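You operate a simulated robot arm through the tools that you are given. There is no shell and no other tool.

You run a simulated robot arm. Do the job below in one go: nothing can be reset, and whatever is moved stays where it is left.

Task
Wipe both marks off the trolley top with the yellow pad.
Fine: the pads are in the drawer; put it back and shut the drawer. What is to be rubbed or washed off counts as gone when no trace of it is left.

It is judged by the outcome, as a careful person would: the job done as asked, and still so three seconds after it is handed in. It fails if anything else is knocked over, pushed out of place, dropped, spilled or broken.

Robot
A 6-joint arm with a two-finger gripper, fixed in place. Base frame: the origin is at the foot of the arm, x ahead of it, y to its left, z up. Lengths are in m, angles in degrees, forces in N, time in s.
Its first joint turns from -166.0 to 166.0 degrees. Payload 1.71 kg.
Tool frame: the origin (TCP) lies between the finger pads and is the grasp point; the fingertips stand 0.02 m ahead of it; z points along the fingers, y is the line along which they close. The gripper opens to 0.096 m. The gripper's body begins 0.113 m behind the TCP.
Orientation is told as [roll, pitch, yaw] about the base's x, y, z axes, in that order, counted from this pose: with the fingers straight down and closing along the base's y, the tool's x points along the base's -x, its y along +y and its z along -z.

Tools
- The arm moves only by the tool play_rows. Its arguments are lists of equal length, an entry for each row: "slide": the shift along the tool's x, y, z in m, a list of three; "delta_rot": the turn, a rotation vector about the tool's x, y, z in degrees, a list of three; "grip": the opening, from 0 (shut) to 1 (fully open). In form: {"slide": [[dx, dy, dz], ...], "delta_rot": [[wx, wy, wz], ...], "grip": [grip, ...]}. A call has 1 to 20 rows; each row is the pose to reach, as a shift and turn from the pose commanded when the call began, along the tool's axes at that moment. Each row takes 0.2 s and may step no farther than 0.05 m and 8.6 degrees from the row before; otherwise, or with a gripper value out of range, the whole call is refused. A pose out of reach is approached as far as the arm can. The call stops where the force on the tool passes 40 N (or 10 N more than at its start, if that is more) or the arm is blocked; 0.2 s more then pass. The fingers move at their own pace (about 0.045 m/s each) and stop on an object; they squeeze with about 32 N. The grip force told is the motor's: it shows also when the fingers shut on nothing. Time passes only in rows, and 0.2 s behind the last, so rows that repeat a pose let the fingers close. It gives the time, the measured TCP pose, the force on the tool (base axes), the opening and the grip force at its end, in the units of the frame above (readings bear some noise), with the torque about the TCP (base axes, N m) and any sound that the robot's microphone picked up.
- Cameras (640 x 400 px; columns grow to the right, rows downward): "scene" is fixed at [0.3978, -0.501, 1.4359]; the picture's right is [1.00, 0.04, 0.00], its down [0.02, -0.43, -0.90] and it looks along [-0.04, 0.90, -0.43] (base axes); focal length 357 px, centre (320, 200). "wrist" rides on the gripper at [0.066, 0.014, -0.145] in the tool frame; the picture's right is [-0.21, 0.98, 0.00], its down [-0.88, -0.19, -0.45] and it looks along [-0.44, -0.09, 0.90] (tool axes); focal length 275 px, centre (320, 200).
- snapshot(camera): a new picture of that camera. The clock stands still meanwhile.
- raise_lower(by): slides the trunk up (or, below 0, down) by that many m; the arm rides with it, the base frame stays. It gives what a move gives, with no picture.
- measure_at(camera, pixels): for up to 12 pixels [column, row] of the newest picture of that camera ("zoom" is the newest enlarged one), the place [x, y, z] in the base frame of the surface seen there, good to about 0.002 m. The clock stands still meanwhile.
- enlarge(camera, box): a new picture of the part [left, top, right, bottom] of that camera's present view, enlarged. The clock stands still meanwhile.
- job_done(): hands the job in; it is judged then, once.

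Open the gripper and draw the arm clear of the work before you hand the job in, unless the task says otherwise.

The tools are called as a command line: name --argument value ..., lists and objects as JSON in quotes. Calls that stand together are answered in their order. play_rows: Moves the arm, as the interface text tells. Its arguments: {"type":"object","properties":{"slide":{"type":"array","items":{"type":"array","items":{"type":"number"}}},"delta_rot":{"type":"array","items":{"type":"array","items":{"type":"number"}}},"grip":{"type":"array","items":{"type":"number"}}},"required":["slide","delta_rot","grip"]} The other tools are called the same way: raise_lower (by) slides the trunk up or down; snapshot (camera) takes a picture; measure_at (camera, pixels) gives the place of the surface under pixels of a picture; enlarge (camera, box) takes an enlarged picture of a part of a camera's view; job_done () hands the job in.

At the start:

```text
t: 0.0
ee_pos: [0.1178, 0.5981, 1.1536]
orientation: [0.0, 0.1, 0.1]
wrist_force: [0.1, -0.2, -0.3]
moment: [0.04, 0.01, 0.01]
grip_width: 0.096
grasp_force: 0.0
trunk travel left (down, up): [-0.175, 0.215]
```

scene: 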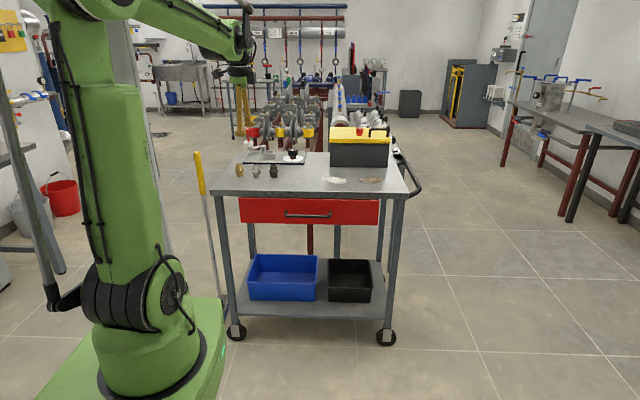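
wrist: 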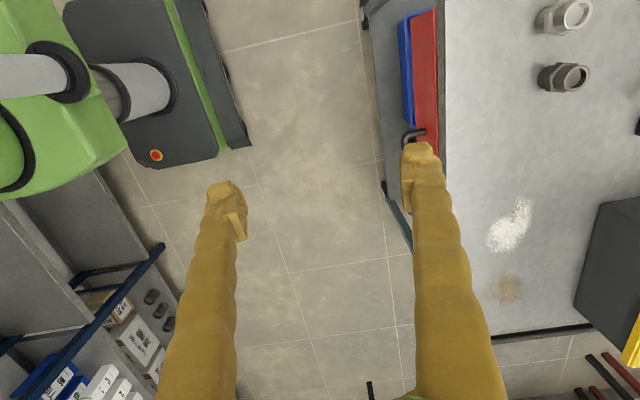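

The scene shows a trolley with a red drawer (handle about (308,214)), a white mark at (334,180) and a brown mark at (370,180). I'll enlarge to see details first.

enlarge --camera "scene" --box '[200, 110, 430, 254]'

measure_at --camera "scene" --pixels '[[334, 180], [370, 180], [285, 213], [308, 215], [331, 215], [242, 200], [378, 200], [242, 222], [378, 224], [213, 190], [408, 193], [345, 165]]'

```text
2.78 times, centred on (315, 182) of scene
```

zoom: 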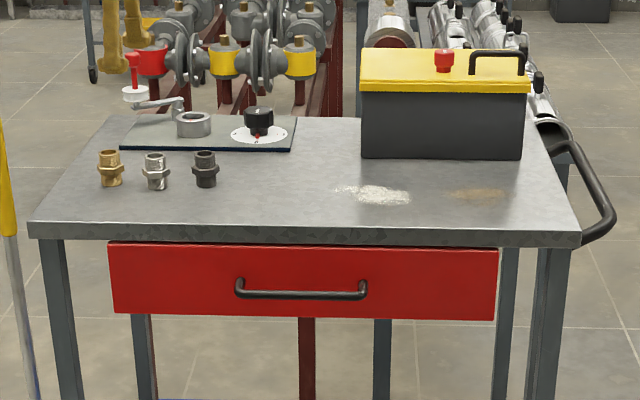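

```text
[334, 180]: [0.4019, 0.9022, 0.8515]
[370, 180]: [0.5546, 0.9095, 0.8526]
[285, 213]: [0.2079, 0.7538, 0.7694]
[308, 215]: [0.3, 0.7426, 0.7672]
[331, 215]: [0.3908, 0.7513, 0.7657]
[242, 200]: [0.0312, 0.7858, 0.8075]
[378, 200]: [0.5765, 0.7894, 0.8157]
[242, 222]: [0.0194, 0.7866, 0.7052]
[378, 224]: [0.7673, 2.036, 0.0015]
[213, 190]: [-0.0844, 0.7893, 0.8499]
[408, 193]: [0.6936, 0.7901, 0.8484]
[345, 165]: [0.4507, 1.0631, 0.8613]
```

The drawer handle runs along x at about z 0.768, y 0.745. I'll measure the marks' extents on the wrist picture and parts of the arm to judge the reach.

measure_at --camera "wrist" --pixels '[[489, 240], [510, 252], [522, 200], [532, 215], [508, 228], [500, 280], [520, 280], [500, 300], [520, 300], [442, 250], [600, 200], [574, 305]]'

measure_at --camera "scene" --pixels '[[120, 295], [172, 290], [150, 380], [90, 150], [75, 20], [170, 15], [240, 30], [240, 60], [240, 75], [210, 340], [65, 380]]'

enlarge --camera "wrist" --box '[420, 140, 640, 340]'

```text
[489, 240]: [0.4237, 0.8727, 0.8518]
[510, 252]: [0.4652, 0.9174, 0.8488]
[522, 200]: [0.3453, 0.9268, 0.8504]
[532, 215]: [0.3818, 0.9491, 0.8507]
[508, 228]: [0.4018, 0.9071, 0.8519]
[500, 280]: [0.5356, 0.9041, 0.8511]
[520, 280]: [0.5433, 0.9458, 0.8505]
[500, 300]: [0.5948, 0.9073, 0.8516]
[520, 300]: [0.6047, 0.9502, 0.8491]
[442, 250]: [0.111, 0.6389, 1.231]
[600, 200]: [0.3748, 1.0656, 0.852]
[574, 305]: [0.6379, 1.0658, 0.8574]
```

```text
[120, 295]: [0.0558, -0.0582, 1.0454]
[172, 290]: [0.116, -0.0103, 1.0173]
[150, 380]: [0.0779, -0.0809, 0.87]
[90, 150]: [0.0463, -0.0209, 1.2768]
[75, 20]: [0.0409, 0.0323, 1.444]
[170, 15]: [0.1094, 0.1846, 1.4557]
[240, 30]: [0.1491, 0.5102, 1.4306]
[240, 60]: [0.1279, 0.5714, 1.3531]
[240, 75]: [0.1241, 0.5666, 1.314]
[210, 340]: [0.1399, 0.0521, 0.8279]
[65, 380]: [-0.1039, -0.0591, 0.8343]
```

```text
2.00 times, centred on (530, 240) of wrist
```

zoom: 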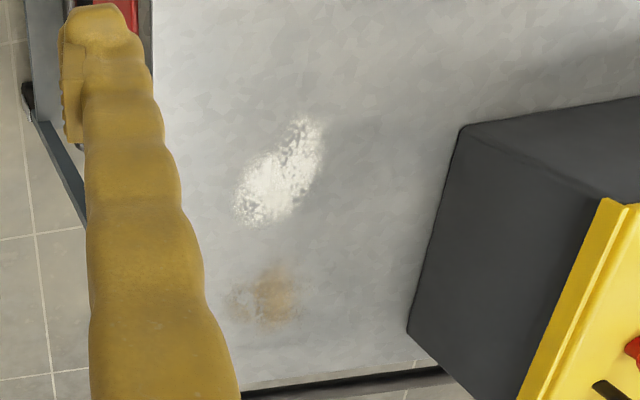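

White mark spans about x 0.34–0.47, y 0.87–0.95; brown about x 0.52–0.61, y 0.88–0.955. First the drawer: I move above and before the handle, gripper partially closed, to look at it with the wrist camera.

play_rows --slide '[[-0.03, 0.017, 0.02], [-0.06, 0.034, 0.045], [-0.09, 0.051, 0.07], [-0.12, 0.068, 0.1], [-0.15, 0.085, 0.125], [-0.177, 0.102, 0.15]]' --delta_rot '[[0, 0, 0], [0, 0, 0], [0, 0, 0], [0, 0, 0], [0, 0, 0], [0, 0, 0]]' --grip '[0.42, 0.42, 0.42, 0.42, 0.42, 0.42]'

snapshot --camera "wrist"

snapshot --camera "scene"

```text
t: 1.4
ee_pos: [0.2781, 0.6994, 1.0073]
orientation: [0.1, -0.8, 0.1]
wrist_force: [-0.9, 1.0, 0.3]
moment: [0.04, -0.07, 0.0]
grip_width: 0.0403
grasp_force: 0.0
trunk travel left (down, up): [-0.175, 0.215]
```

```text
taken
```

wrist: 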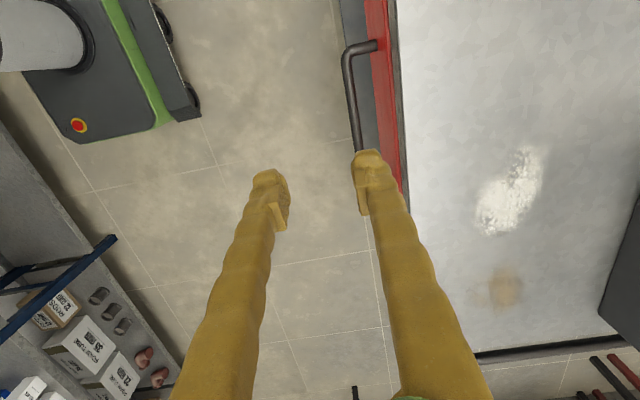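

```text
taken
```

scene: 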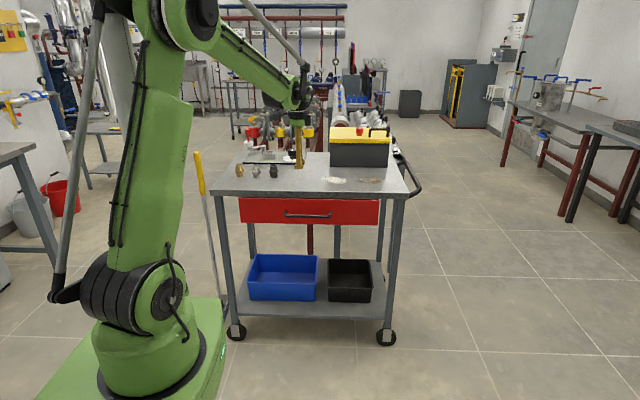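

The handle bar shows at (350,60)–(357,145) in the wrist view with the red front at (385,60). I'll measure these.

measure_at --camera "wrist" --pixels '[[346, 90], [351, 90], [355, 90], [358, 140], [365, 46], [374, 90], [384, 90], [392, 90], [397, 90], [403, 90], [352, 70], [375, 60]]'

enlarge --camera "wrist" --box '[300, 20, 440, 220]'

enlarge --camera "scene" --box '[230, 180, 390, 280]'

```text
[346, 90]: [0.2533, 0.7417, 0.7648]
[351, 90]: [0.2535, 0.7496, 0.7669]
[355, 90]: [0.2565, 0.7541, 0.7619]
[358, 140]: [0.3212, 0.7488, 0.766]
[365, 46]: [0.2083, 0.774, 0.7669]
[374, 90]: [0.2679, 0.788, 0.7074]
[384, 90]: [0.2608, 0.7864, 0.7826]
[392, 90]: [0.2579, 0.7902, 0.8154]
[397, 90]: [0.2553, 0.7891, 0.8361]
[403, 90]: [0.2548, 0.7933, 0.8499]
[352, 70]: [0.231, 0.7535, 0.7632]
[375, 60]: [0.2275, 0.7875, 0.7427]
```

```text
2.00 times, centred on (370, 120) of wrist
```

zoom: 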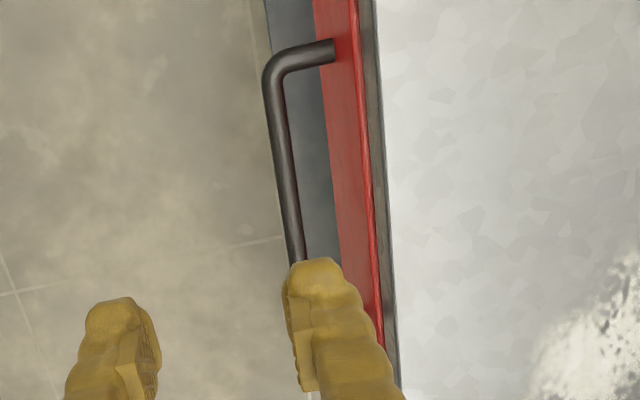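

```text
4.00 times, centred on (310, 230) of scene
```

zoom: 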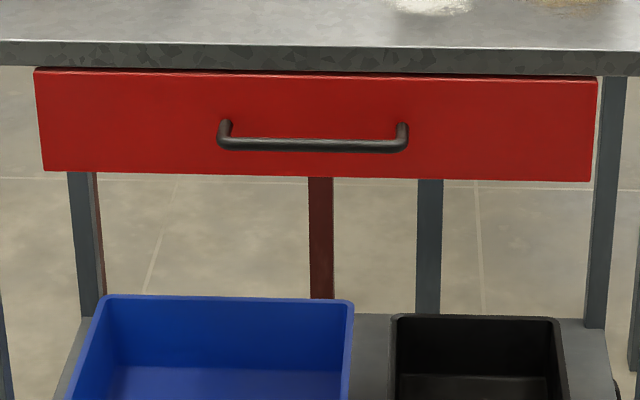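

Bar centre is about y 0.748, z 0.761, with a 3 cm gap to the drawer front (y 0.787). I move over the bar with opening ~3 cm and stop just above it.

play_rows --slide '[[0, 0.025, 0.03], [0, 0.05, 0.06], [0, 0.05, 0.1], [0, 0.05, 0.14], [0, 0.05, 0.18], [0, 0.05, 0.2], [0, 0.05, 0.2]]' --delta_rot '[[0, 0, 0], [0, 0, 0], [0, 0, 0], [0, 0, 0], [0, 0, 0], [0, 0, 0], [0, 0, 0]]' --grip '[0.32, 0.32, 0.32, 0.32, 0.32, 0.32, 0.32]'

snapshot --camera "wrist"

enlarge --camera "scene" --box '[230, 130, 390, 230]'

```text
t: 3.0
ee_pos: [0.2826, 0.7486, 0.8071]
orientation: [-0.1, -0.8, 0.1]
wrist_force: [0.3, 0.5, -0.5]
moment: [0.02, 0.0, -0.02]
grip_width: 0.0307
grasp_force: 0.0
trunk travel left (down, up): [-0.175, 0.215]
```

```text
taken
```

wrist: 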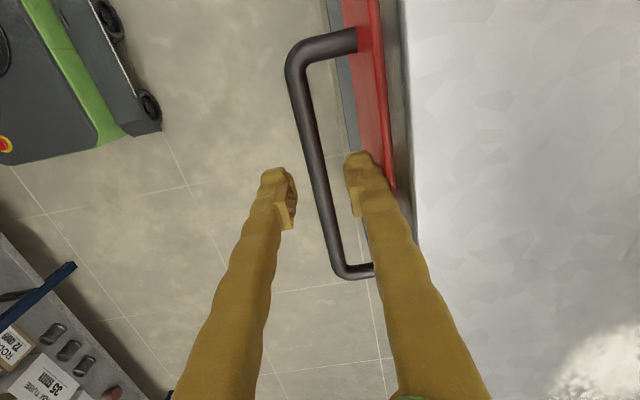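

```text
4.00 times, centred on (310, 180) of scene
```

zoom: 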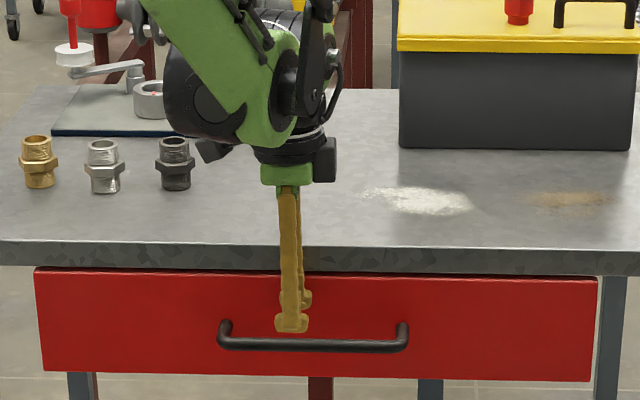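

The bar lies between the fingers; I descend 0.044 m and close on it.

play_rows --slide '[[0, 0, 0.022], [0, 0, 0.044], [0, 0, 0.044], [0, 0, 0.044], [0, 0, 0.044], [0, 0, 0.044]]' --delta_rot '[[0, 0, 0], [0, 0, 0], [0, 0, 0], [0, 0, 0], [0, 0, 0], [0, 0, 0]]' --grip '[0.32, 0.32, 0.32, 0.0, 0.0, 0.0]'

enlarge --camera "scene" --box '[230, 130, 390, 230]'

```text
t: 4.4
ee_pos: [0.2749, 0.7479, 0.7652]
orientation: [-0.2, -1.6, -0.1]
wrist_force: [22.1, -8.6, -10.7]
moment: [-0.03, -0.74, 0.09]
grip_width: 0.0103
grasp_force: 35.4
trunk travel left (down, up): [-0.175, 0.215]
stopped in row 6: the force on the tool passed its limit at 43 N (the readings are from after the stop); the commanded pose is now the measured one
```

```text
4.00 times, centred on (310, 180) of scene
```

zoom: 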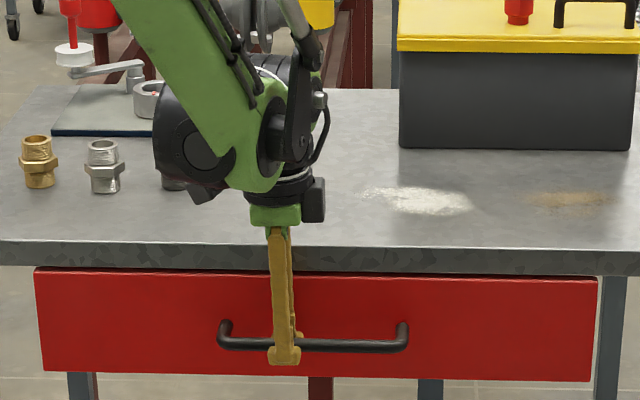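

The grip holds the bar (opening 0.010) but there is a sideways x force of 22 N and the arm sits 2 cm short in x. I check whether the wrist touches anything by measuring the wrist housing and fittings.

measure_at --camera "zoom" --pixels '[[200, 190], [185, 180], [170, 185], [200, 140], [160, 140], [250, 200], [275, 215], [315, 215], [100, 180], [285, 340], [250, 340], [40, 180]]'

snapshot --camera "scene"

snapshot --camera "wrist"

```text
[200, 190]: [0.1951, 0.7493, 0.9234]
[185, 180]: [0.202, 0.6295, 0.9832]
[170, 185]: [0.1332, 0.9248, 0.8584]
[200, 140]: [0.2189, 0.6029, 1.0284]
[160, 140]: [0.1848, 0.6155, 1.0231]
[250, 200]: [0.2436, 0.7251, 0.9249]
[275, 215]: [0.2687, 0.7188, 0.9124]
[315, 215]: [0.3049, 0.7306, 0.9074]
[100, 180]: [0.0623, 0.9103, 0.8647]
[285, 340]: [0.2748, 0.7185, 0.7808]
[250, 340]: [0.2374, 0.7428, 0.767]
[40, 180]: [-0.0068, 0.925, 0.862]
```

```text
taken
```

scene: 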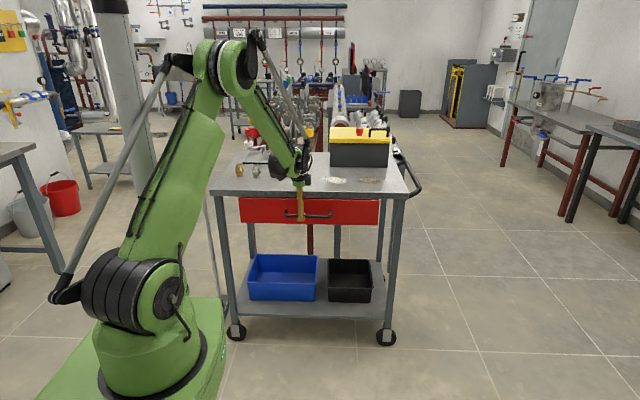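

```text
taken
```

wrist: 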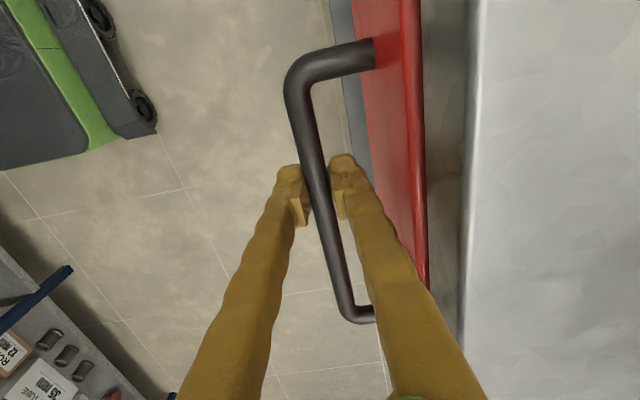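

The black part is just the wrist camera; nothing is touching. The commanded pose is now reset to the measured one, so I pull the drawer gently in −y.

play_rows --slide '[[0, -0.01, 0], [0, -0.025, 0], [0, -0.04, 0], [0, -0.055, 0], [0, -0.07, 0]]' --delta_rot '[[0, 0, 0], [0, 0, 0], [0, 0, 0], [0, 0, 0], [0, 0, 0]]' --grip '[0, 0, 0, 0, 0]'

snapshot --camera "scene"

```text
t: 5.6
ee_pos: [0.2727, 0.6785, 0.7658]
orientation: [-0.2, -1.4, 0.0]
wrist_force: [22.4, -1.0, -24.7]
moment: [-0.04, -0.21, 0.1]
grip_width: 0.0097
grasp_force: 34.8
trunk travel left (down, up): [-0.175, 0.215]
```

```text
taken
```

scene: 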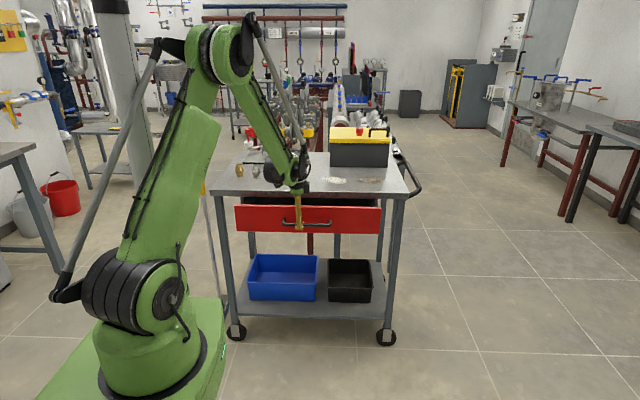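

The drawer follows (y 0.6785). I keep pulling, with slight relaxation in x and z to ease the side forces.

play_rows --slide '[[-0.003, -0.015, 0.002], [-0.006, -0.03, 0.004], [-0.006, -0.045, 0.004], [-0.006, -0.06, 0.004], [-0.006, -0.075, 0.004], [-0.006, -0.09, 0.004]]' --delta_rot '[[0, 0, 0], [0, 0, 0], [0, 0, 0], [0, 0, 0], [0, 0, 0], [0, 0, 0]]' --grip '[0, 0, 0, 0, 0, 0]'

snapshot --camera "scene"

```text
t: 7.0
ee_pos: [0.2729, 0.5883, 0.764]
orientation: [-0.2, -1.8, 0.1]
wrist_force: [-17.0, -2.5, 4.0]
moment: [-0.05, 0.44, 0.23]
grip_width: 0.0093
grasp_force: 34.8
trunk travel left (down, up): [-0.175, 0.215]
```

```text
taken
```

scene: 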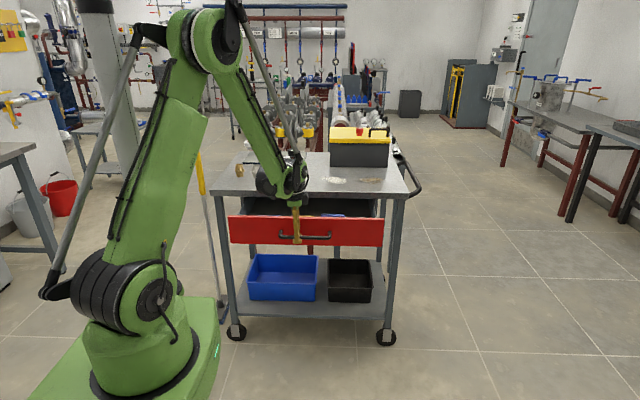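

Opened 0.16 m so far with low forces; I continue pulling another 0.08 m.

play_rows --slide '[[0.002, -0.015, 0], [0.002, -0.03, 0], [0.002, -0.045, 0], [0.002, -0.06, 0], [0.002, -0.075, 0], [0.002, -0.085, 0]]' --delta_rot '[[0, 0, 0], [0, 0, 0], [0, 0, 0], [0, 0, 0], [0, 0, 0], [0, 0, 0]]' --grip '[0, 0, 0, 0, 0, 0]'

snapshot --camera "scene"

```text
t: 8.4
ee_pos: [0.275, 0.5013, 0.7611]
orientation: [-0.2, -1.6, 0.1]
wrist_force: [-17.6, -0.9, 14.4]
moment: [0.02, -0.69, 0.15]
grip_width: 0.0094
grasp_force: 34.9
trunk travel left (down, up): [-0.175, 0.215]
```

```text
taken
```

scene: 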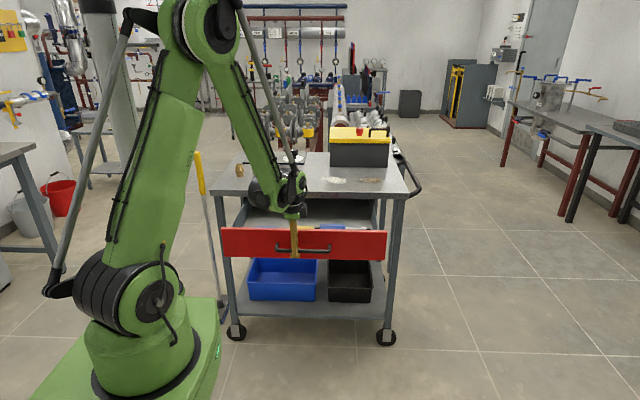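

The drawer is open about 0.245 m. I zoom in to see the contents before deciding whether it is open enough.

enlarge --camera "scene" --box '[210, 170, 400, 290]'

snapshot --camera "wrist"

```text
3.33 times, centred on (305, 230) of scene
```

zoom: 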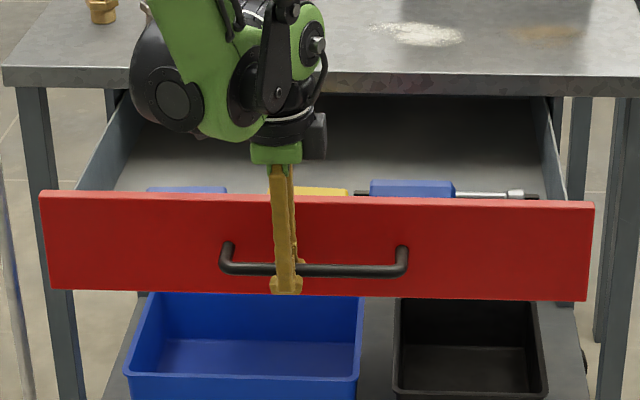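

```text
taken
```

wrist: 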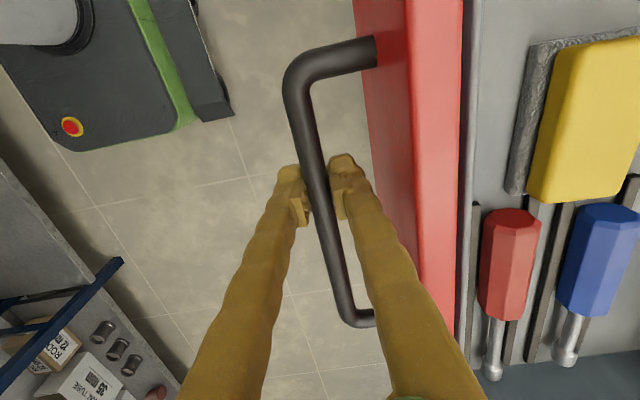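

Yellow pad is visible in the wrist picture at (590,110), near the drawer front, beside screwdrivers. I release the handle and lift straight up.

play_rows --slide '[[0, 0, 0], [0, 0, 0], [0, 0, 0], [0, 0, -0.03], [0, 0, -0.07], [0, 0, -0.11], [0, 0, -0.15], [0, 0, -0.19], [0, 0, -0.22], [0, 0, -0.22]]' --delta_rot '[[0, 0, 0], [0, 0, 0], [0, 0, 0], [0, 0, 0], [0, 0, 0], [0, 0, 0], [0, 0, 0], [0, 0, 0], [0, 0, 0], [0, 0, 0]]' --grip '[0.3, 0.3, 0.3, 0.3, 0.3, 0.3, 0.3, 0.3, 0.3, 0.3]'

snapshot --camera "wrist"

snapshot --camera "scene"

```text
t: 10.6
ee_pos: [0.273, 0.4954, 0.9834]
orientation: [-0.1, -1.6, -0.4]
wrist_force: [-0.4, -1.4, 0.3]
moment: [0.17, 0.03, 0.0]
grip_width: 0.0289
grasp_force: 0.2
trunk travel left (down, up): [-0.175, 0.215]
```

```text
taken
```

wrist: 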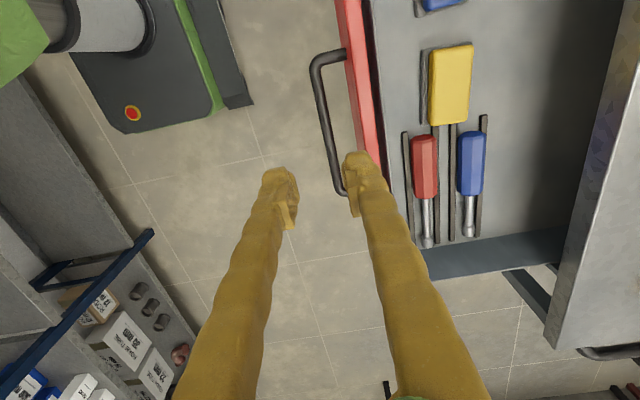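

```text
taken
```

scene: 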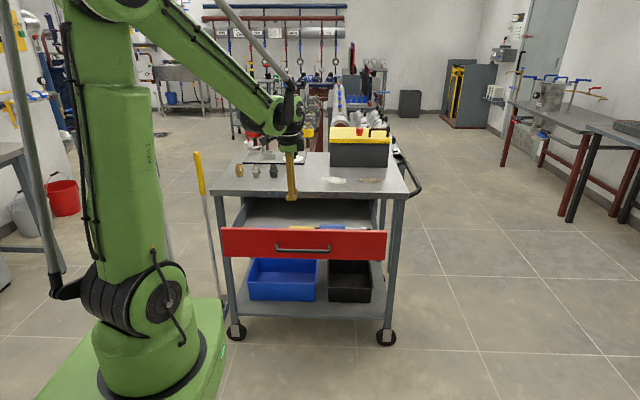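

The pad is at (450,85) in the wrist view with its dark abrasive base at its left. I'll shift a little over −x for a better view and measure it.

play_rows --slide '[[0.04, 0.02, 0], [0.08, 0.05, 0], [0.12, 0.08, 0], [0.13, 0.1, 0], [0.13, 0.1, 0]]' --delta_rot '[[0, 0, 0], [0, 0, 0], [0, 0, 0], [0, 0, 0], [0, 0, 0]]' --grip '[0.3, 0.3, 0.3, 0.3, 0.3]'

snapshot --camera "wrist"

snapshot --camera "scene"

```text
t: 11.8
ee_pos: [0.138, 0.6052, 0.9817]
orientation: [-0.2, -1.6, 0.1]
wrist_force: [-0.4, -0.4, -0.8]
moment: [-0.06, 0.03, -0.03]
grip_width: 0.0287
grasp_force: 0.0
trunk travel left (down, up): [-0.175, 0.215]
```

```text
taken
```

wrist: 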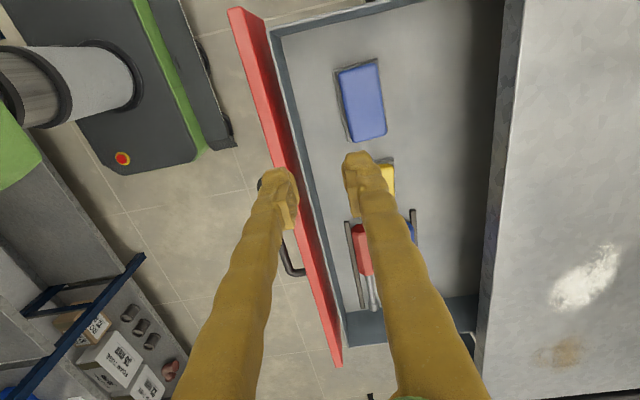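

```text
taken
```

scene: 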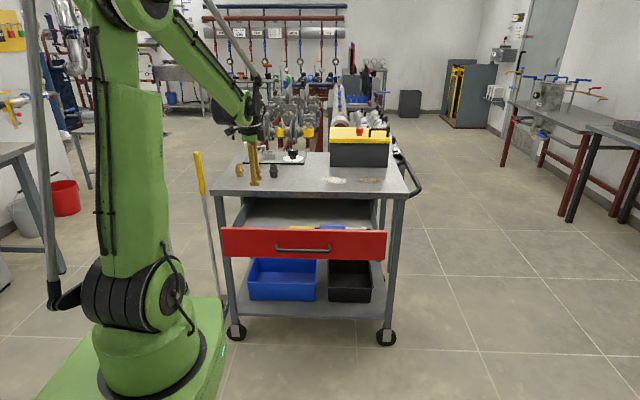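

Right finger hides the yellow pad; moving +y 0.07 puts it between the fingers for a clear look.

play_rows --slide '[[0, 0.035, 0], [0, 0.07, 0], [0, 0.07, 0]]' --delta_rot '[[0, 0, 0], [0, 0, 0], [0, 0, 0]]' --grip '[0.9, 0.9, 0.9]'

snapshot --camera "wrist"

enlarge --camera "wrist" --box '[180, 20, 500, 220]'

```text
t: 12.6
ee_pos: [0.1386, 0.6773, 0.9773]
orientation: [-0.2, -1.6, 0.0]
wrist_force: [0.2, 0.1, -0.6]
moment: [-0.05, -0.01, 0.0]
grip_width: 0.0865
grasp_force: 0.0
trunk travel left (down, up): [-0.175, 0.215]
```

```text
taken
```

wrist: 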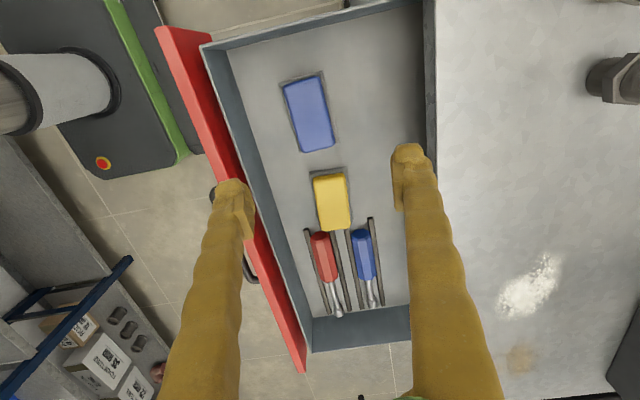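

```text
2.00 times, centred on (340, 120) of wrist
```

zoom: 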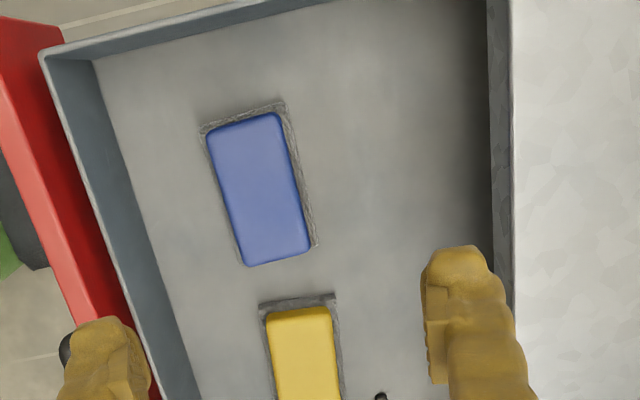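

Now the yellow pad is clear: yellow block at (313–351, 173–231) with a grey base. I'll measure the block, base, drawer floor and screwdriver racks.

measure_at --camera "wrist" --pixels '[[316, 180], [343, 177], [349, 223], [323, 228], [332, 202], [312, 172], [345, 168], [354, 215], [325, 155], [318, 215], [290, 200], [375, 190]]'

measure_at --camera "zoom" --pixels '[[268, 318], [330, 310], [262, 300], [334, 296], [300, 360], [255, 190], [210, 130], [305, 250], [206, 122], [315, 245], [160, 250], [45, 55]]'

measure_at --camera "scene" --pixels '[[300, 228], [305, 229], [230, 222], [380, 224], [300, 240], [225, 232], [386, 235]]'

```text
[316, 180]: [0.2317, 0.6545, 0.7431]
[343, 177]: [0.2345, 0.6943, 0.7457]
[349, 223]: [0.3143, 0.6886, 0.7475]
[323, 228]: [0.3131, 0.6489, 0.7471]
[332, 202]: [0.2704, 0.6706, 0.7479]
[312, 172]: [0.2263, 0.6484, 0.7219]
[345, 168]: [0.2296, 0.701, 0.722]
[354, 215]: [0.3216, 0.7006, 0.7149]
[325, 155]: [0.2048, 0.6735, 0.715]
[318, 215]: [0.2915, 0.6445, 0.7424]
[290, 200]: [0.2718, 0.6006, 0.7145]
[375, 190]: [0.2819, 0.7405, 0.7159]
```

```text
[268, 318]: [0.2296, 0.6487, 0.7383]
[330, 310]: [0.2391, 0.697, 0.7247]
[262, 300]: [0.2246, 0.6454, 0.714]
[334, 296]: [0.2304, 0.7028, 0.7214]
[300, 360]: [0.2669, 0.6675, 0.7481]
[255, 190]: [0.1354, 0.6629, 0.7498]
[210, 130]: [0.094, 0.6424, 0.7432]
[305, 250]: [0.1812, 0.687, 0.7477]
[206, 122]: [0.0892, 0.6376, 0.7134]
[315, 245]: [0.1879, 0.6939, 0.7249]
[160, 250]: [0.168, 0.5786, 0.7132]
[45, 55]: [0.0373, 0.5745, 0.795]
```

```text
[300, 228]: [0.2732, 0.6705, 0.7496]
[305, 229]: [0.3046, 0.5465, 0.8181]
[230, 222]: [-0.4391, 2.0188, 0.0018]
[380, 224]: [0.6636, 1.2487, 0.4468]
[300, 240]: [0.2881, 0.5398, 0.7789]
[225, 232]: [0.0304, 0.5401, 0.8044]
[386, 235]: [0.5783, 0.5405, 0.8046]
```

Pad geometry is clear: yellow block 0.046 wide (y), about 0.088 long (x, turned about −4°), top z 0.748 on a felt base with floor z 0.714. The marks lie up to ~1.1 m from the base, so I need a tilted tool; I first tilt the tool about 40° in free air to test this.

play_rows --slide '[[0, 0, -0.02], [0, 0, -0.05], [0, 0, -0.08], [0, 0, -0.1], [0, 0, -0.1], [0, 0, -0.1]]' --delta_rot '[[0, -8, 0], [0, -16, 0], [0, -24, 0], [0, -32, 0], [0, -38.4, 0], [0, -38.4, 0]]' --grip '[0.9, 0.9, 0.9, 0.9, 0.9, 0.9]'

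snapshot --camera "scene"

```text
t: 13.6
ee_pos: [0.2669, 0.6707, 1.0681]
orientation: [-0.1, -33.6, -12.2]
wrist_force: [-0.7, 0.1, 0.0]
moment: [-0.02, -0.03, -0.01]
grip_width: 0.0864
grasp_force: 0.1
trunk travel left (down, up): [-0.175, 0.215]
stopped in row 5: the arm was blocked; the commanded pose is now the measured one
```

```text
taken
```

scene: 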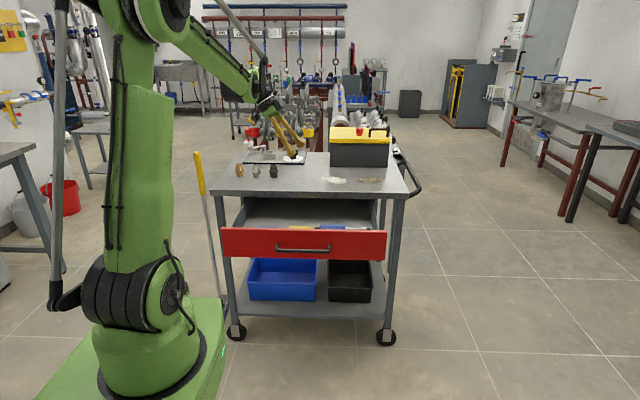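

The arm was blocked at a joint limit at that tilt/heading. I zoom in on the arm to understand its wrist structure.

enlarge --camera "scene" --box '[80, 0, 340, 163]'

enlarge --camera "scene" --box '[215, 60, 335, 135]'

snapshot --camera "wrist"

```text
2.45 times, centred on (210, 82) of scene
```

zoom: 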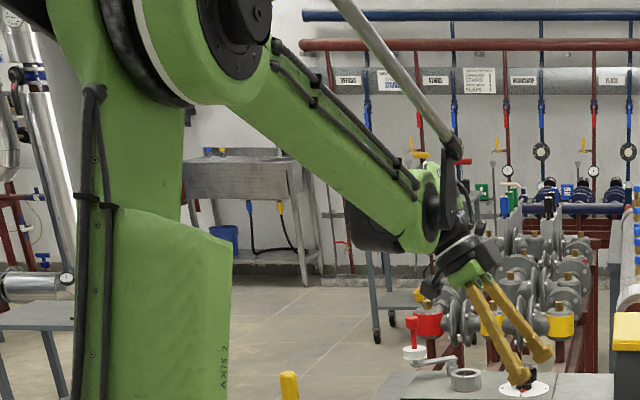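

```text
5.33 times, centred on (275, 98) of scene
```

zoom: 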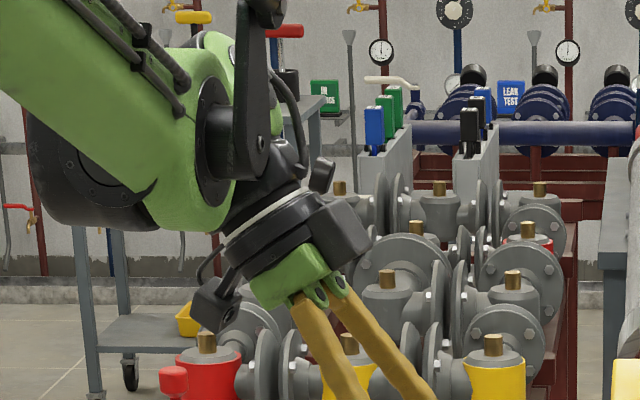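

```text
taken
```

wrist: 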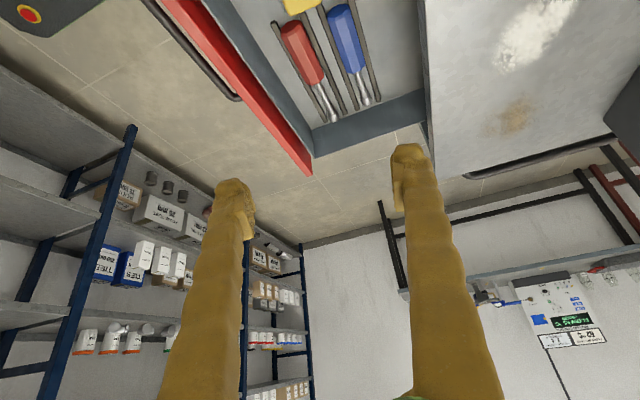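

The wrist seems to hit its last-joint limit for further turning this way, so I'll go the other way round: first return the tool to vertical here.

play_rows --slide '[[0, 0, 0], [0, 0, 0], [0, 0, 0], [0, 0, 0], [0, 0, 0], [0, 0, 0]]' --delta_rot '[[0, 8, 0], [0, 16, 0], [0, 24, 0], [0, 32, 0], [0, 33.6, 0], [0, 33.6, 0]]' --grip '[0.9, 0.9, 0.9, 0.9, 0.9, 0.9]'

```text
t: 15.0
ee_pos: [0.2512, 0.6729, 1.0677]
orientation: [-0.3, -0.1, -10.7]
wrist_force: [-0.1, 0.7, 0.0]
moment: [-0.01, 0.03, 0.02]
grip_width: 0.0864
grasp_force: 0.1
trunk travel left (down, up): [-0.175, 0.215]
```

Vertical again. Now I yaw the tool by about −108° (rotating about tool z) in free air.

play_rows --slide '[[0, 0, 0], [0, 0, 0], [0, 0, 0], [0, 0, 0], [0, 0, 0], [0, 0, 0], [0, 0, 0], [0, 0, 0], [0, 0, 0], [0, 0, 0], [0, 0, 0], [0, 0, 0], [0, 0, 0], [0, 0, 0]]' --delta_rot '[[0, 0, 8.4], [0, 0, 16.8], [0, 0, 25.2], [0, 0, 33.6], [0, 0, 42], [0, 0, 50.4], [0, 0, 58.8], [0, 0, 67.2], [0, 0, 75.6], [0, 0, 84], [0, 0, 92.4], [0, 0, 100.8], [0, 0, 107.8], [0, 0, 107.8]]' --grip '[0.9, 0.9, 0.9, 0.9, 0.9, 0.9, 0.9, 0.9, 0.9, 0.9, 0.9, 0.9, 0.9, 0.9]'

snapshot --camera "wrist"

snapshot --camera "scene"

```text
t: 18.0
ee_pos: [0.25, 0.6734, 1.069]
orientation: [0.1, -0.2, -100.3]
wrist_force: [0.1, 0.1, 0.7]
moment: [0.01, 0.0, -0.01]
grip_width: 0.0866
grasp_force: 0.0
out of reach, approached as far as the arm can: row 12, 13, 14
trunk travel left (down, up): [-0.175, 0.215]
```

```text
taken
```

wrist: 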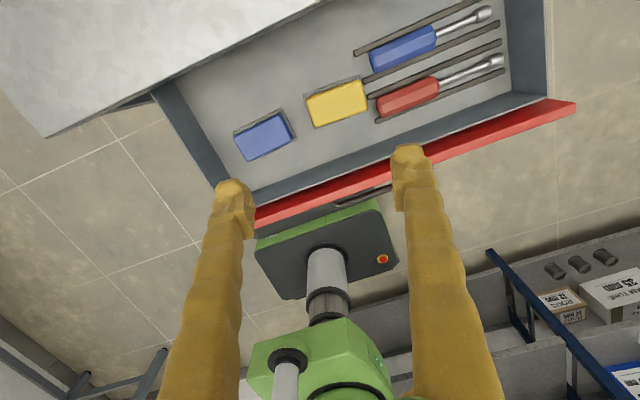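

```text
taken
```

scene: 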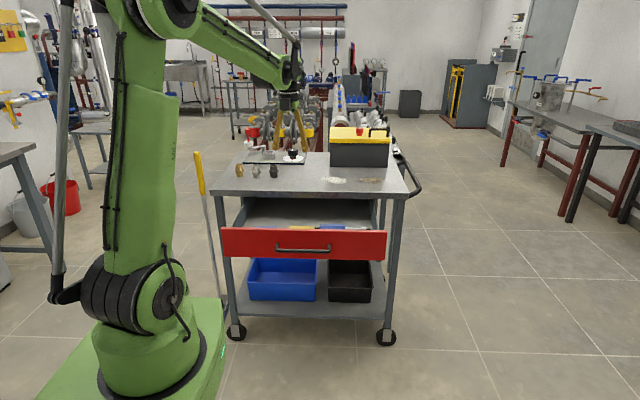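

The last joint's limit showed at yaw about −100 here (−170 relative to the first joint), so the middle of its range is with tool yaw equal to the arm's azimuth. I turn back the other way, to around yaw +60, still in free air.

play_rows --slide '[[0, 0, 0], [0, 0, 0], [0, 0, 0], [0, 0, 0], [0, 0, 0], [0, 0, 0], [0, 0, 0], [0, 0, 0], [0, 0, 0], [0, 0, 0], [0, 0, 0], [0, 0, 0], [0, 0, 0], [0, 0, 0], [0, 0, 0], [0, 0, 0], [0, 0, 0], [0, 0, 0], [0, 0, 0], [0, 0, 0]]' --delta_rot '[[0, 0, -8], [0, 0, -16], [0, 0, -24], [0, 0, -32], [0, 0, -40], [0, 0, -48], [0, 0, -56], [0, 0, -64], [0, 0, -72], [0, 0, -80], [0, 0, -88], [0, 0, -96], [0, 0, -104], [0, 0, -112], [0, 0, -120], [0, 0, -128], [0, 0, -136], [0, 0, -144], [0, 0, -152], [0, 0, -160]]' --grip '[0.9, 0.9, 0.9, 0.9, 0.9, 0.9, 0.9, 0.9, 0.9, 0.9, 0.9, 0.9, 0.9, 0.9, 0.9, 0.9, 0.9, 0.9, 0.9, 0.9]'

snapshot --camera "scene"

snapshot --camera "wrist"

```text
t: 22.2
ee_pos: [0.2511, 0.6744, 1.0681]
orientation: [-0.2, 0.1, 59.9]
wrist_force: [0.2, 0.5, 0.1]
moment: [-0.02, 0.01, -0.02]
grip_width: 0.0864
grasp_force: 0.1
trunk travel left (down, up): [-0.175, 0.215]
```

```text
taken
```

scene: 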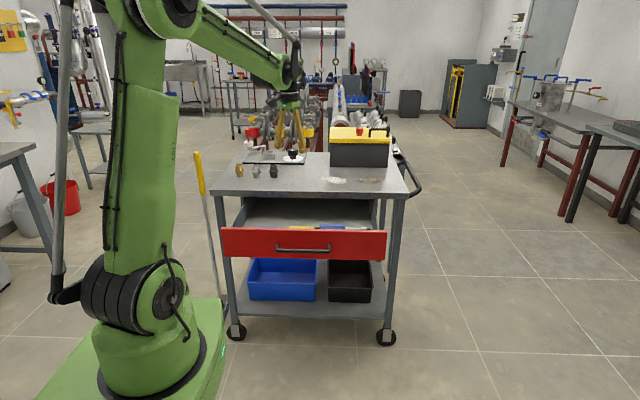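

```text
taken
```

wrist: 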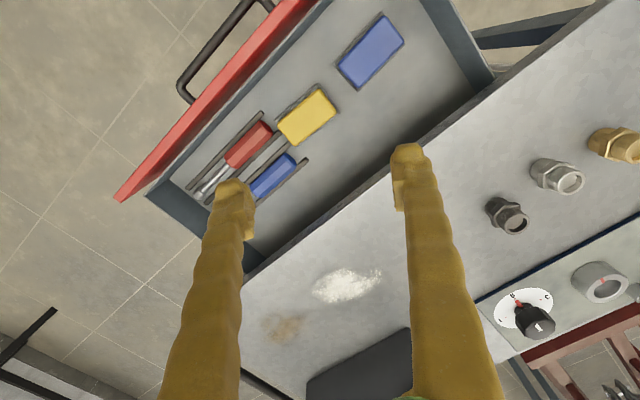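

Yaw is at 59.9 with good tracking. Now I move outward while tilting the tool 40° toward the marks (fingers pointing outward), staying above everything.

play_rows --slide '[[-0.035, -0.022, 0.003], [-0.07, -0.044, 0.006], [-0.105, -0.066, 0.009], [-0.14, -0.088, 0.012], [-0.17, -0.108, 0.015], [-0.191, -0.119, 0.018], [-0.191, -0.119, 0.018]]' --delta_rot '[[0, -7, 0], [0, -14, 0], [0, -21, 0], [0, -28, 0], [0, -35, 0], [0, -40, 0], [0, -40, 0]]' --grip '[0.9, 0.9, 0.9, 0.9, 0.9, 0.9, 0.9]'

snapshot --camera "scene"

snapshot --camera "wrist"

```text
t: 23.8
ee_pos: [0.4462, 0.7792, 1.0517]
orientation: [-0.2, -40.0, 59.8]
wrist_force: [-0.2, -0.5, -0.2]
moment: [0.01, 0.05, 0.02]
grip_width: 0.0863
grasp_force: 0.0
trunk travel left (down, up): [-0.175, 0.215]
```

```text
taken
```

scene: 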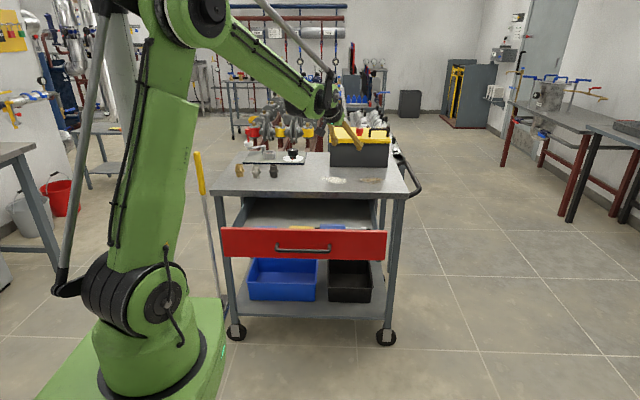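

```text
taken
```

wrist: 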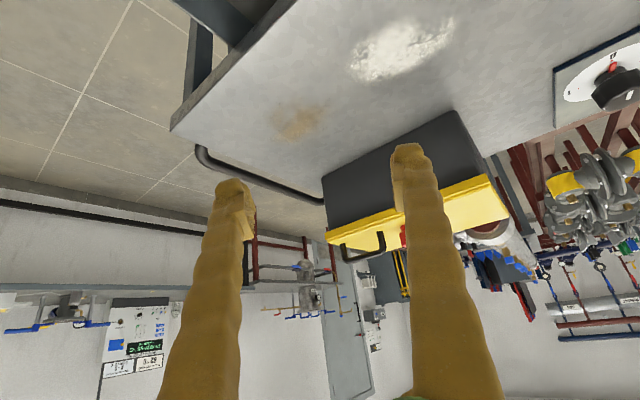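

Tracking is accurate in this orientation. Now I test the reach toward the far mark: TCP at (0.60, 0.92, 0.95), well clear of the toolbox face at y 1.065.

play_rows --slide '[[-0.0145, -0.0105, 0.034], [-0.029, -0.021, 0.069], [-0.0435, -0.0315, 0.103], [-0.058, -0.042, 0.137], [-0.0725, -0.0525, 0.172], [-0.087, -0.063, 0.206], [-0.087, -0.063, 0.206]]' --delta_rot '[[0, 0, 0], [0, 0, 0], [0, 0, 0], [0, 0, 0], [0, 0, 0], [0, 0, 0], [0, 0, 0]]' --grip '[0.9, 0.9, 0.9, 0.9, 0.9, 0.9, 0.9]'

snapshot --camera "scene"

snapshot --camera "wrist"

```text
t: 25.4
ee_pos: [0.6048, 0.9163, 0.95]
orientation: [-0.1, -39.8, 59.8]
wrist_force: [0.9, -0.1, -0.4]
moment: [0.0, -0.01, 0.0]
grip_width: 0.0867
grasp_force: 0.0
trunk travel left (down, up): [-0.175, 0.215]
```

```text
taken
```

scene: 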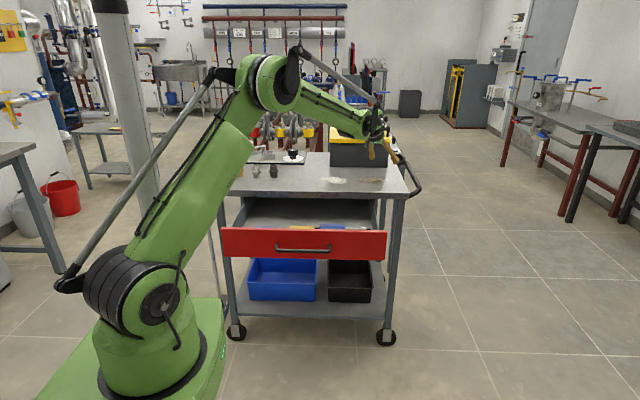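

```text
taken
```

wrist: 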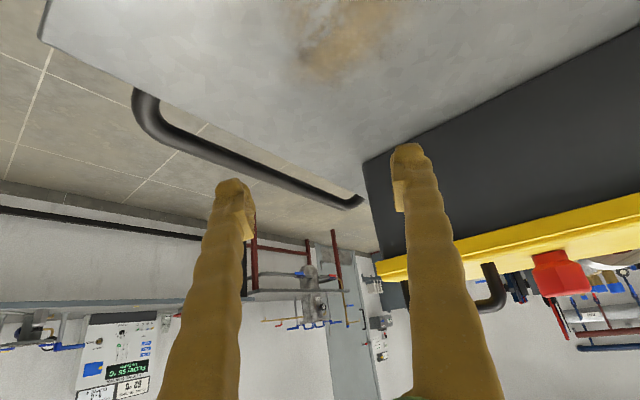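

The far mark is reachable with 40° tilt. Before planning the drawer grasp I check what stands to the left of the trolley (yellow-handled pole at (199,165)), which may have blocked the earlier motion.

measure_at --camera "scene" --pixels '[[199, 155], [199, 180], [210, 230], [218, 300], [130, 60], [140, 180], [70, 190], [110, 150], [240, 170], [255, 172], [274, 172], [292, 155]]'

enlarge --camera "scene" --box '[180, 140, 340, 340]'

```text
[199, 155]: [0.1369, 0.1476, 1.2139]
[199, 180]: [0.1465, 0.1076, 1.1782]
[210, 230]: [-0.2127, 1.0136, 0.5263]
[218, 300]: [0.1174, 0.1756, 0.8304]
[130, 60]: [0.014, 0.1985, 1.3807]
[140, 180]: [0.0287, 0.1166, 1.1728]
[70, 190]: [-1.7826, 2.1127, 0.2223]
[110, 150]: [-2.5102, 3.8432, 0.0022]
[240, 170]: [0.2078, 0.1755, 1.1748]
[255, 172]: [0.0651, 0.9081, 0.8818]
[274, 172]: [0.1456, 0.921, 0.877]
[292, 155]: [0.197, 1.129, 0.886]
```

```text
2.00 times, centred on (260, 240) of scene
```

zoom: 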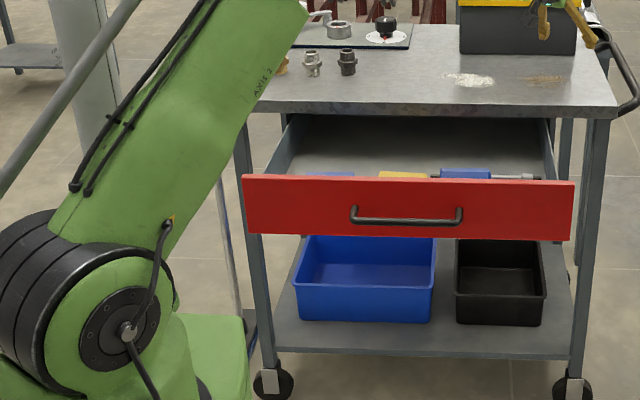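

Pixel (130,60), the grey column, measures at about (0.01, 0.20, 1.38) – close to the arm. I look at it closer, since it may limit the first joint's travel.

enlarge --camera "scene" --box '[40, 0, 280, 240]'

measure_at --camera "scene" --pixels '[[110, 5], [105, 30], [115, 30], [125, 30], [112, 60], [120, 60], [120, 100], [130, 120], [140, 130], [135, 180], [148, 205], [150, 190]]'

```text
1.67 times, centred on (160, 120) of scene
```

zoom: 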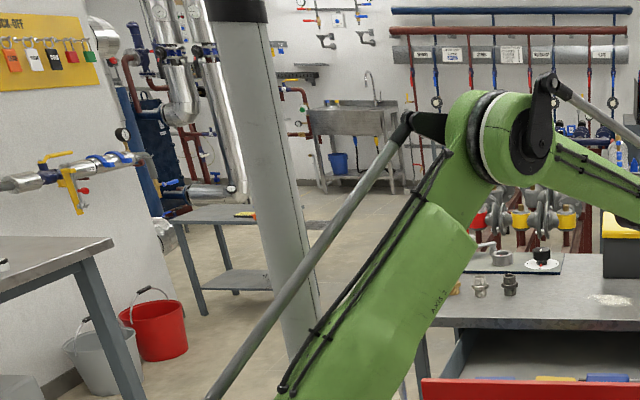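

```text
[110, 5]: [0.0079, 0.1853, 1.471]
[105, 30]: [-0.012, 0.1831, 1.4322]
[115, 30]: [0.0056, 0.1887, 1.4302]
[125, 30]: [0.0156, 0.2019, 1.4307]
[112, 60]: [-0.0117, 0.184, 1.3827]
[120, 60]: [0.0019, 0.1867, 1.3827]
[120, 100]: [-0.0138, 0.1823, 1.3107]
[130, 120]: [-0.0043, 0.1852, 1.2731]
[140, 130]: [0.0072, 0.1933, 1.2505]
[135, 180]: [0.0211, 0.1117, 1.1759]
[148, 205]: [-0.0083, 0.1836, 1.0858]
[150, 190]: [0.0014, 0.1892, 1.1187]
```

There's a vertical column at about (0, 0.22) rising to z≈1.48 – that blocked the arm at azimuths near 80°, so I'll stay away from it by grasping the pad with the fingers leaning toward −x (wrist on the +x side). First I retreat up and back.

play_rows --slide '[[0.02, 0.0084, -0.041], [0.04, 0.0168, -0.0825], [0.06, 0.025, -0.124], [0.08, 0.0335, -0.165], [0.1, 0.042, -0.206], [0.12, 0.05, -0.248], [0.14, 0.0586, -0.289], [0.159, 0.067, -0.33]]' --delta_rot '[[0, 0, 0], [0, 0, 0], [0, 0, 0], [0, 0, 0], [0, 0, 0], [0, 0, 0], [0, 0, 0], [0, 0, 0]]' --grip '[0.9, 0.9, 0.9, 0.9, 0.9, 0.9, 0.9, 0.9]'

play_rows --slide '[[0, 0, 0], [0, 0, 0], [0, 0, 0], [0, 0, 0], [0, 0, 0], [0, 0, 0], [0, 0, 0], [0, 0, 0], [0, 0, 0], [0, 0, 0], [0, 0, 0], [0, 0, 0], [0, 0, 0], [0, 0, 0], [0, 0, 0]]' --delta_rot '[[-5.34, 0, -6.36], [-10.67, 0, -12.72], [-16.0, 0, -19.07], [-21.35, 0, -25.43], [-26.68, 0, -31.79], [-32.02, 0, -38.15], [-37.36, 0, -44.5], [-42.7, 0, -50.86], [-48.03, 0, -57.2], [-53.37, 0, -63.58], [-58.7, 0, -69.94], [-64.0, 0, -76.3], [-69.4, 0, -82.65], [-74.6, 0, -88.9], [-74.6, 0, -88.9]]' --grip '[0.9, 0.9, 0.9, 0.9, 0.9, 0.9, 0.9, 0.9, 0.9, 0.9, 0.9, 0.9, 0.9, 0.9, 0.9]'

snapshot --camera "scene"

snapshot --camera "wrist"

```text
t: 27.2
ee_pos: [0.3767, 0.6637, 1.099]
orientation: [-0.1, -39.8, 59.7]
wrist_force: [1.1, -0.6, 0.5]
moment: [0.01, 0.02, 0.06]
grip_width: 0.0866
grasp_force: 0.0
trunk travel left (down, up): [-0.175, 0.215]
```

```text
t: 30.4
ee_pos: [0.3777, 0.6645, 1.0997]
orientation: [0.3, -40.0, 175.6]
wrist_force: [1.1, -0.3, -0.1]
moment: [0.0, 0.06, 0.03]
grip_width: 0.0863
grasp_force: 0.0
trunk travel left (down, up): [-0.175, 0.215]
```

```text
taken
```

scene: 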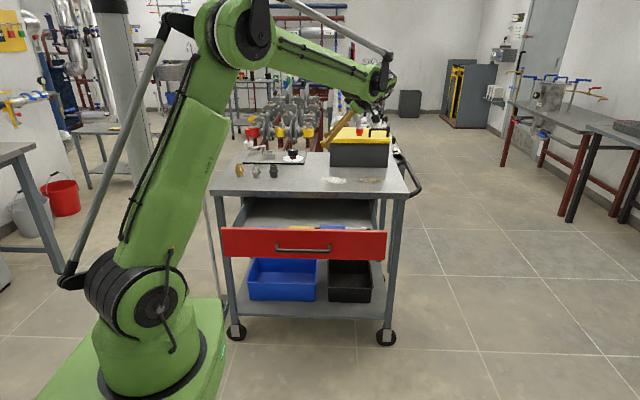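

```text
taken
```

wrist: 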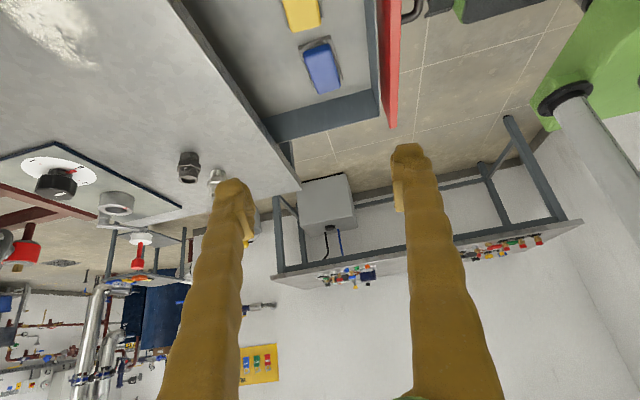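

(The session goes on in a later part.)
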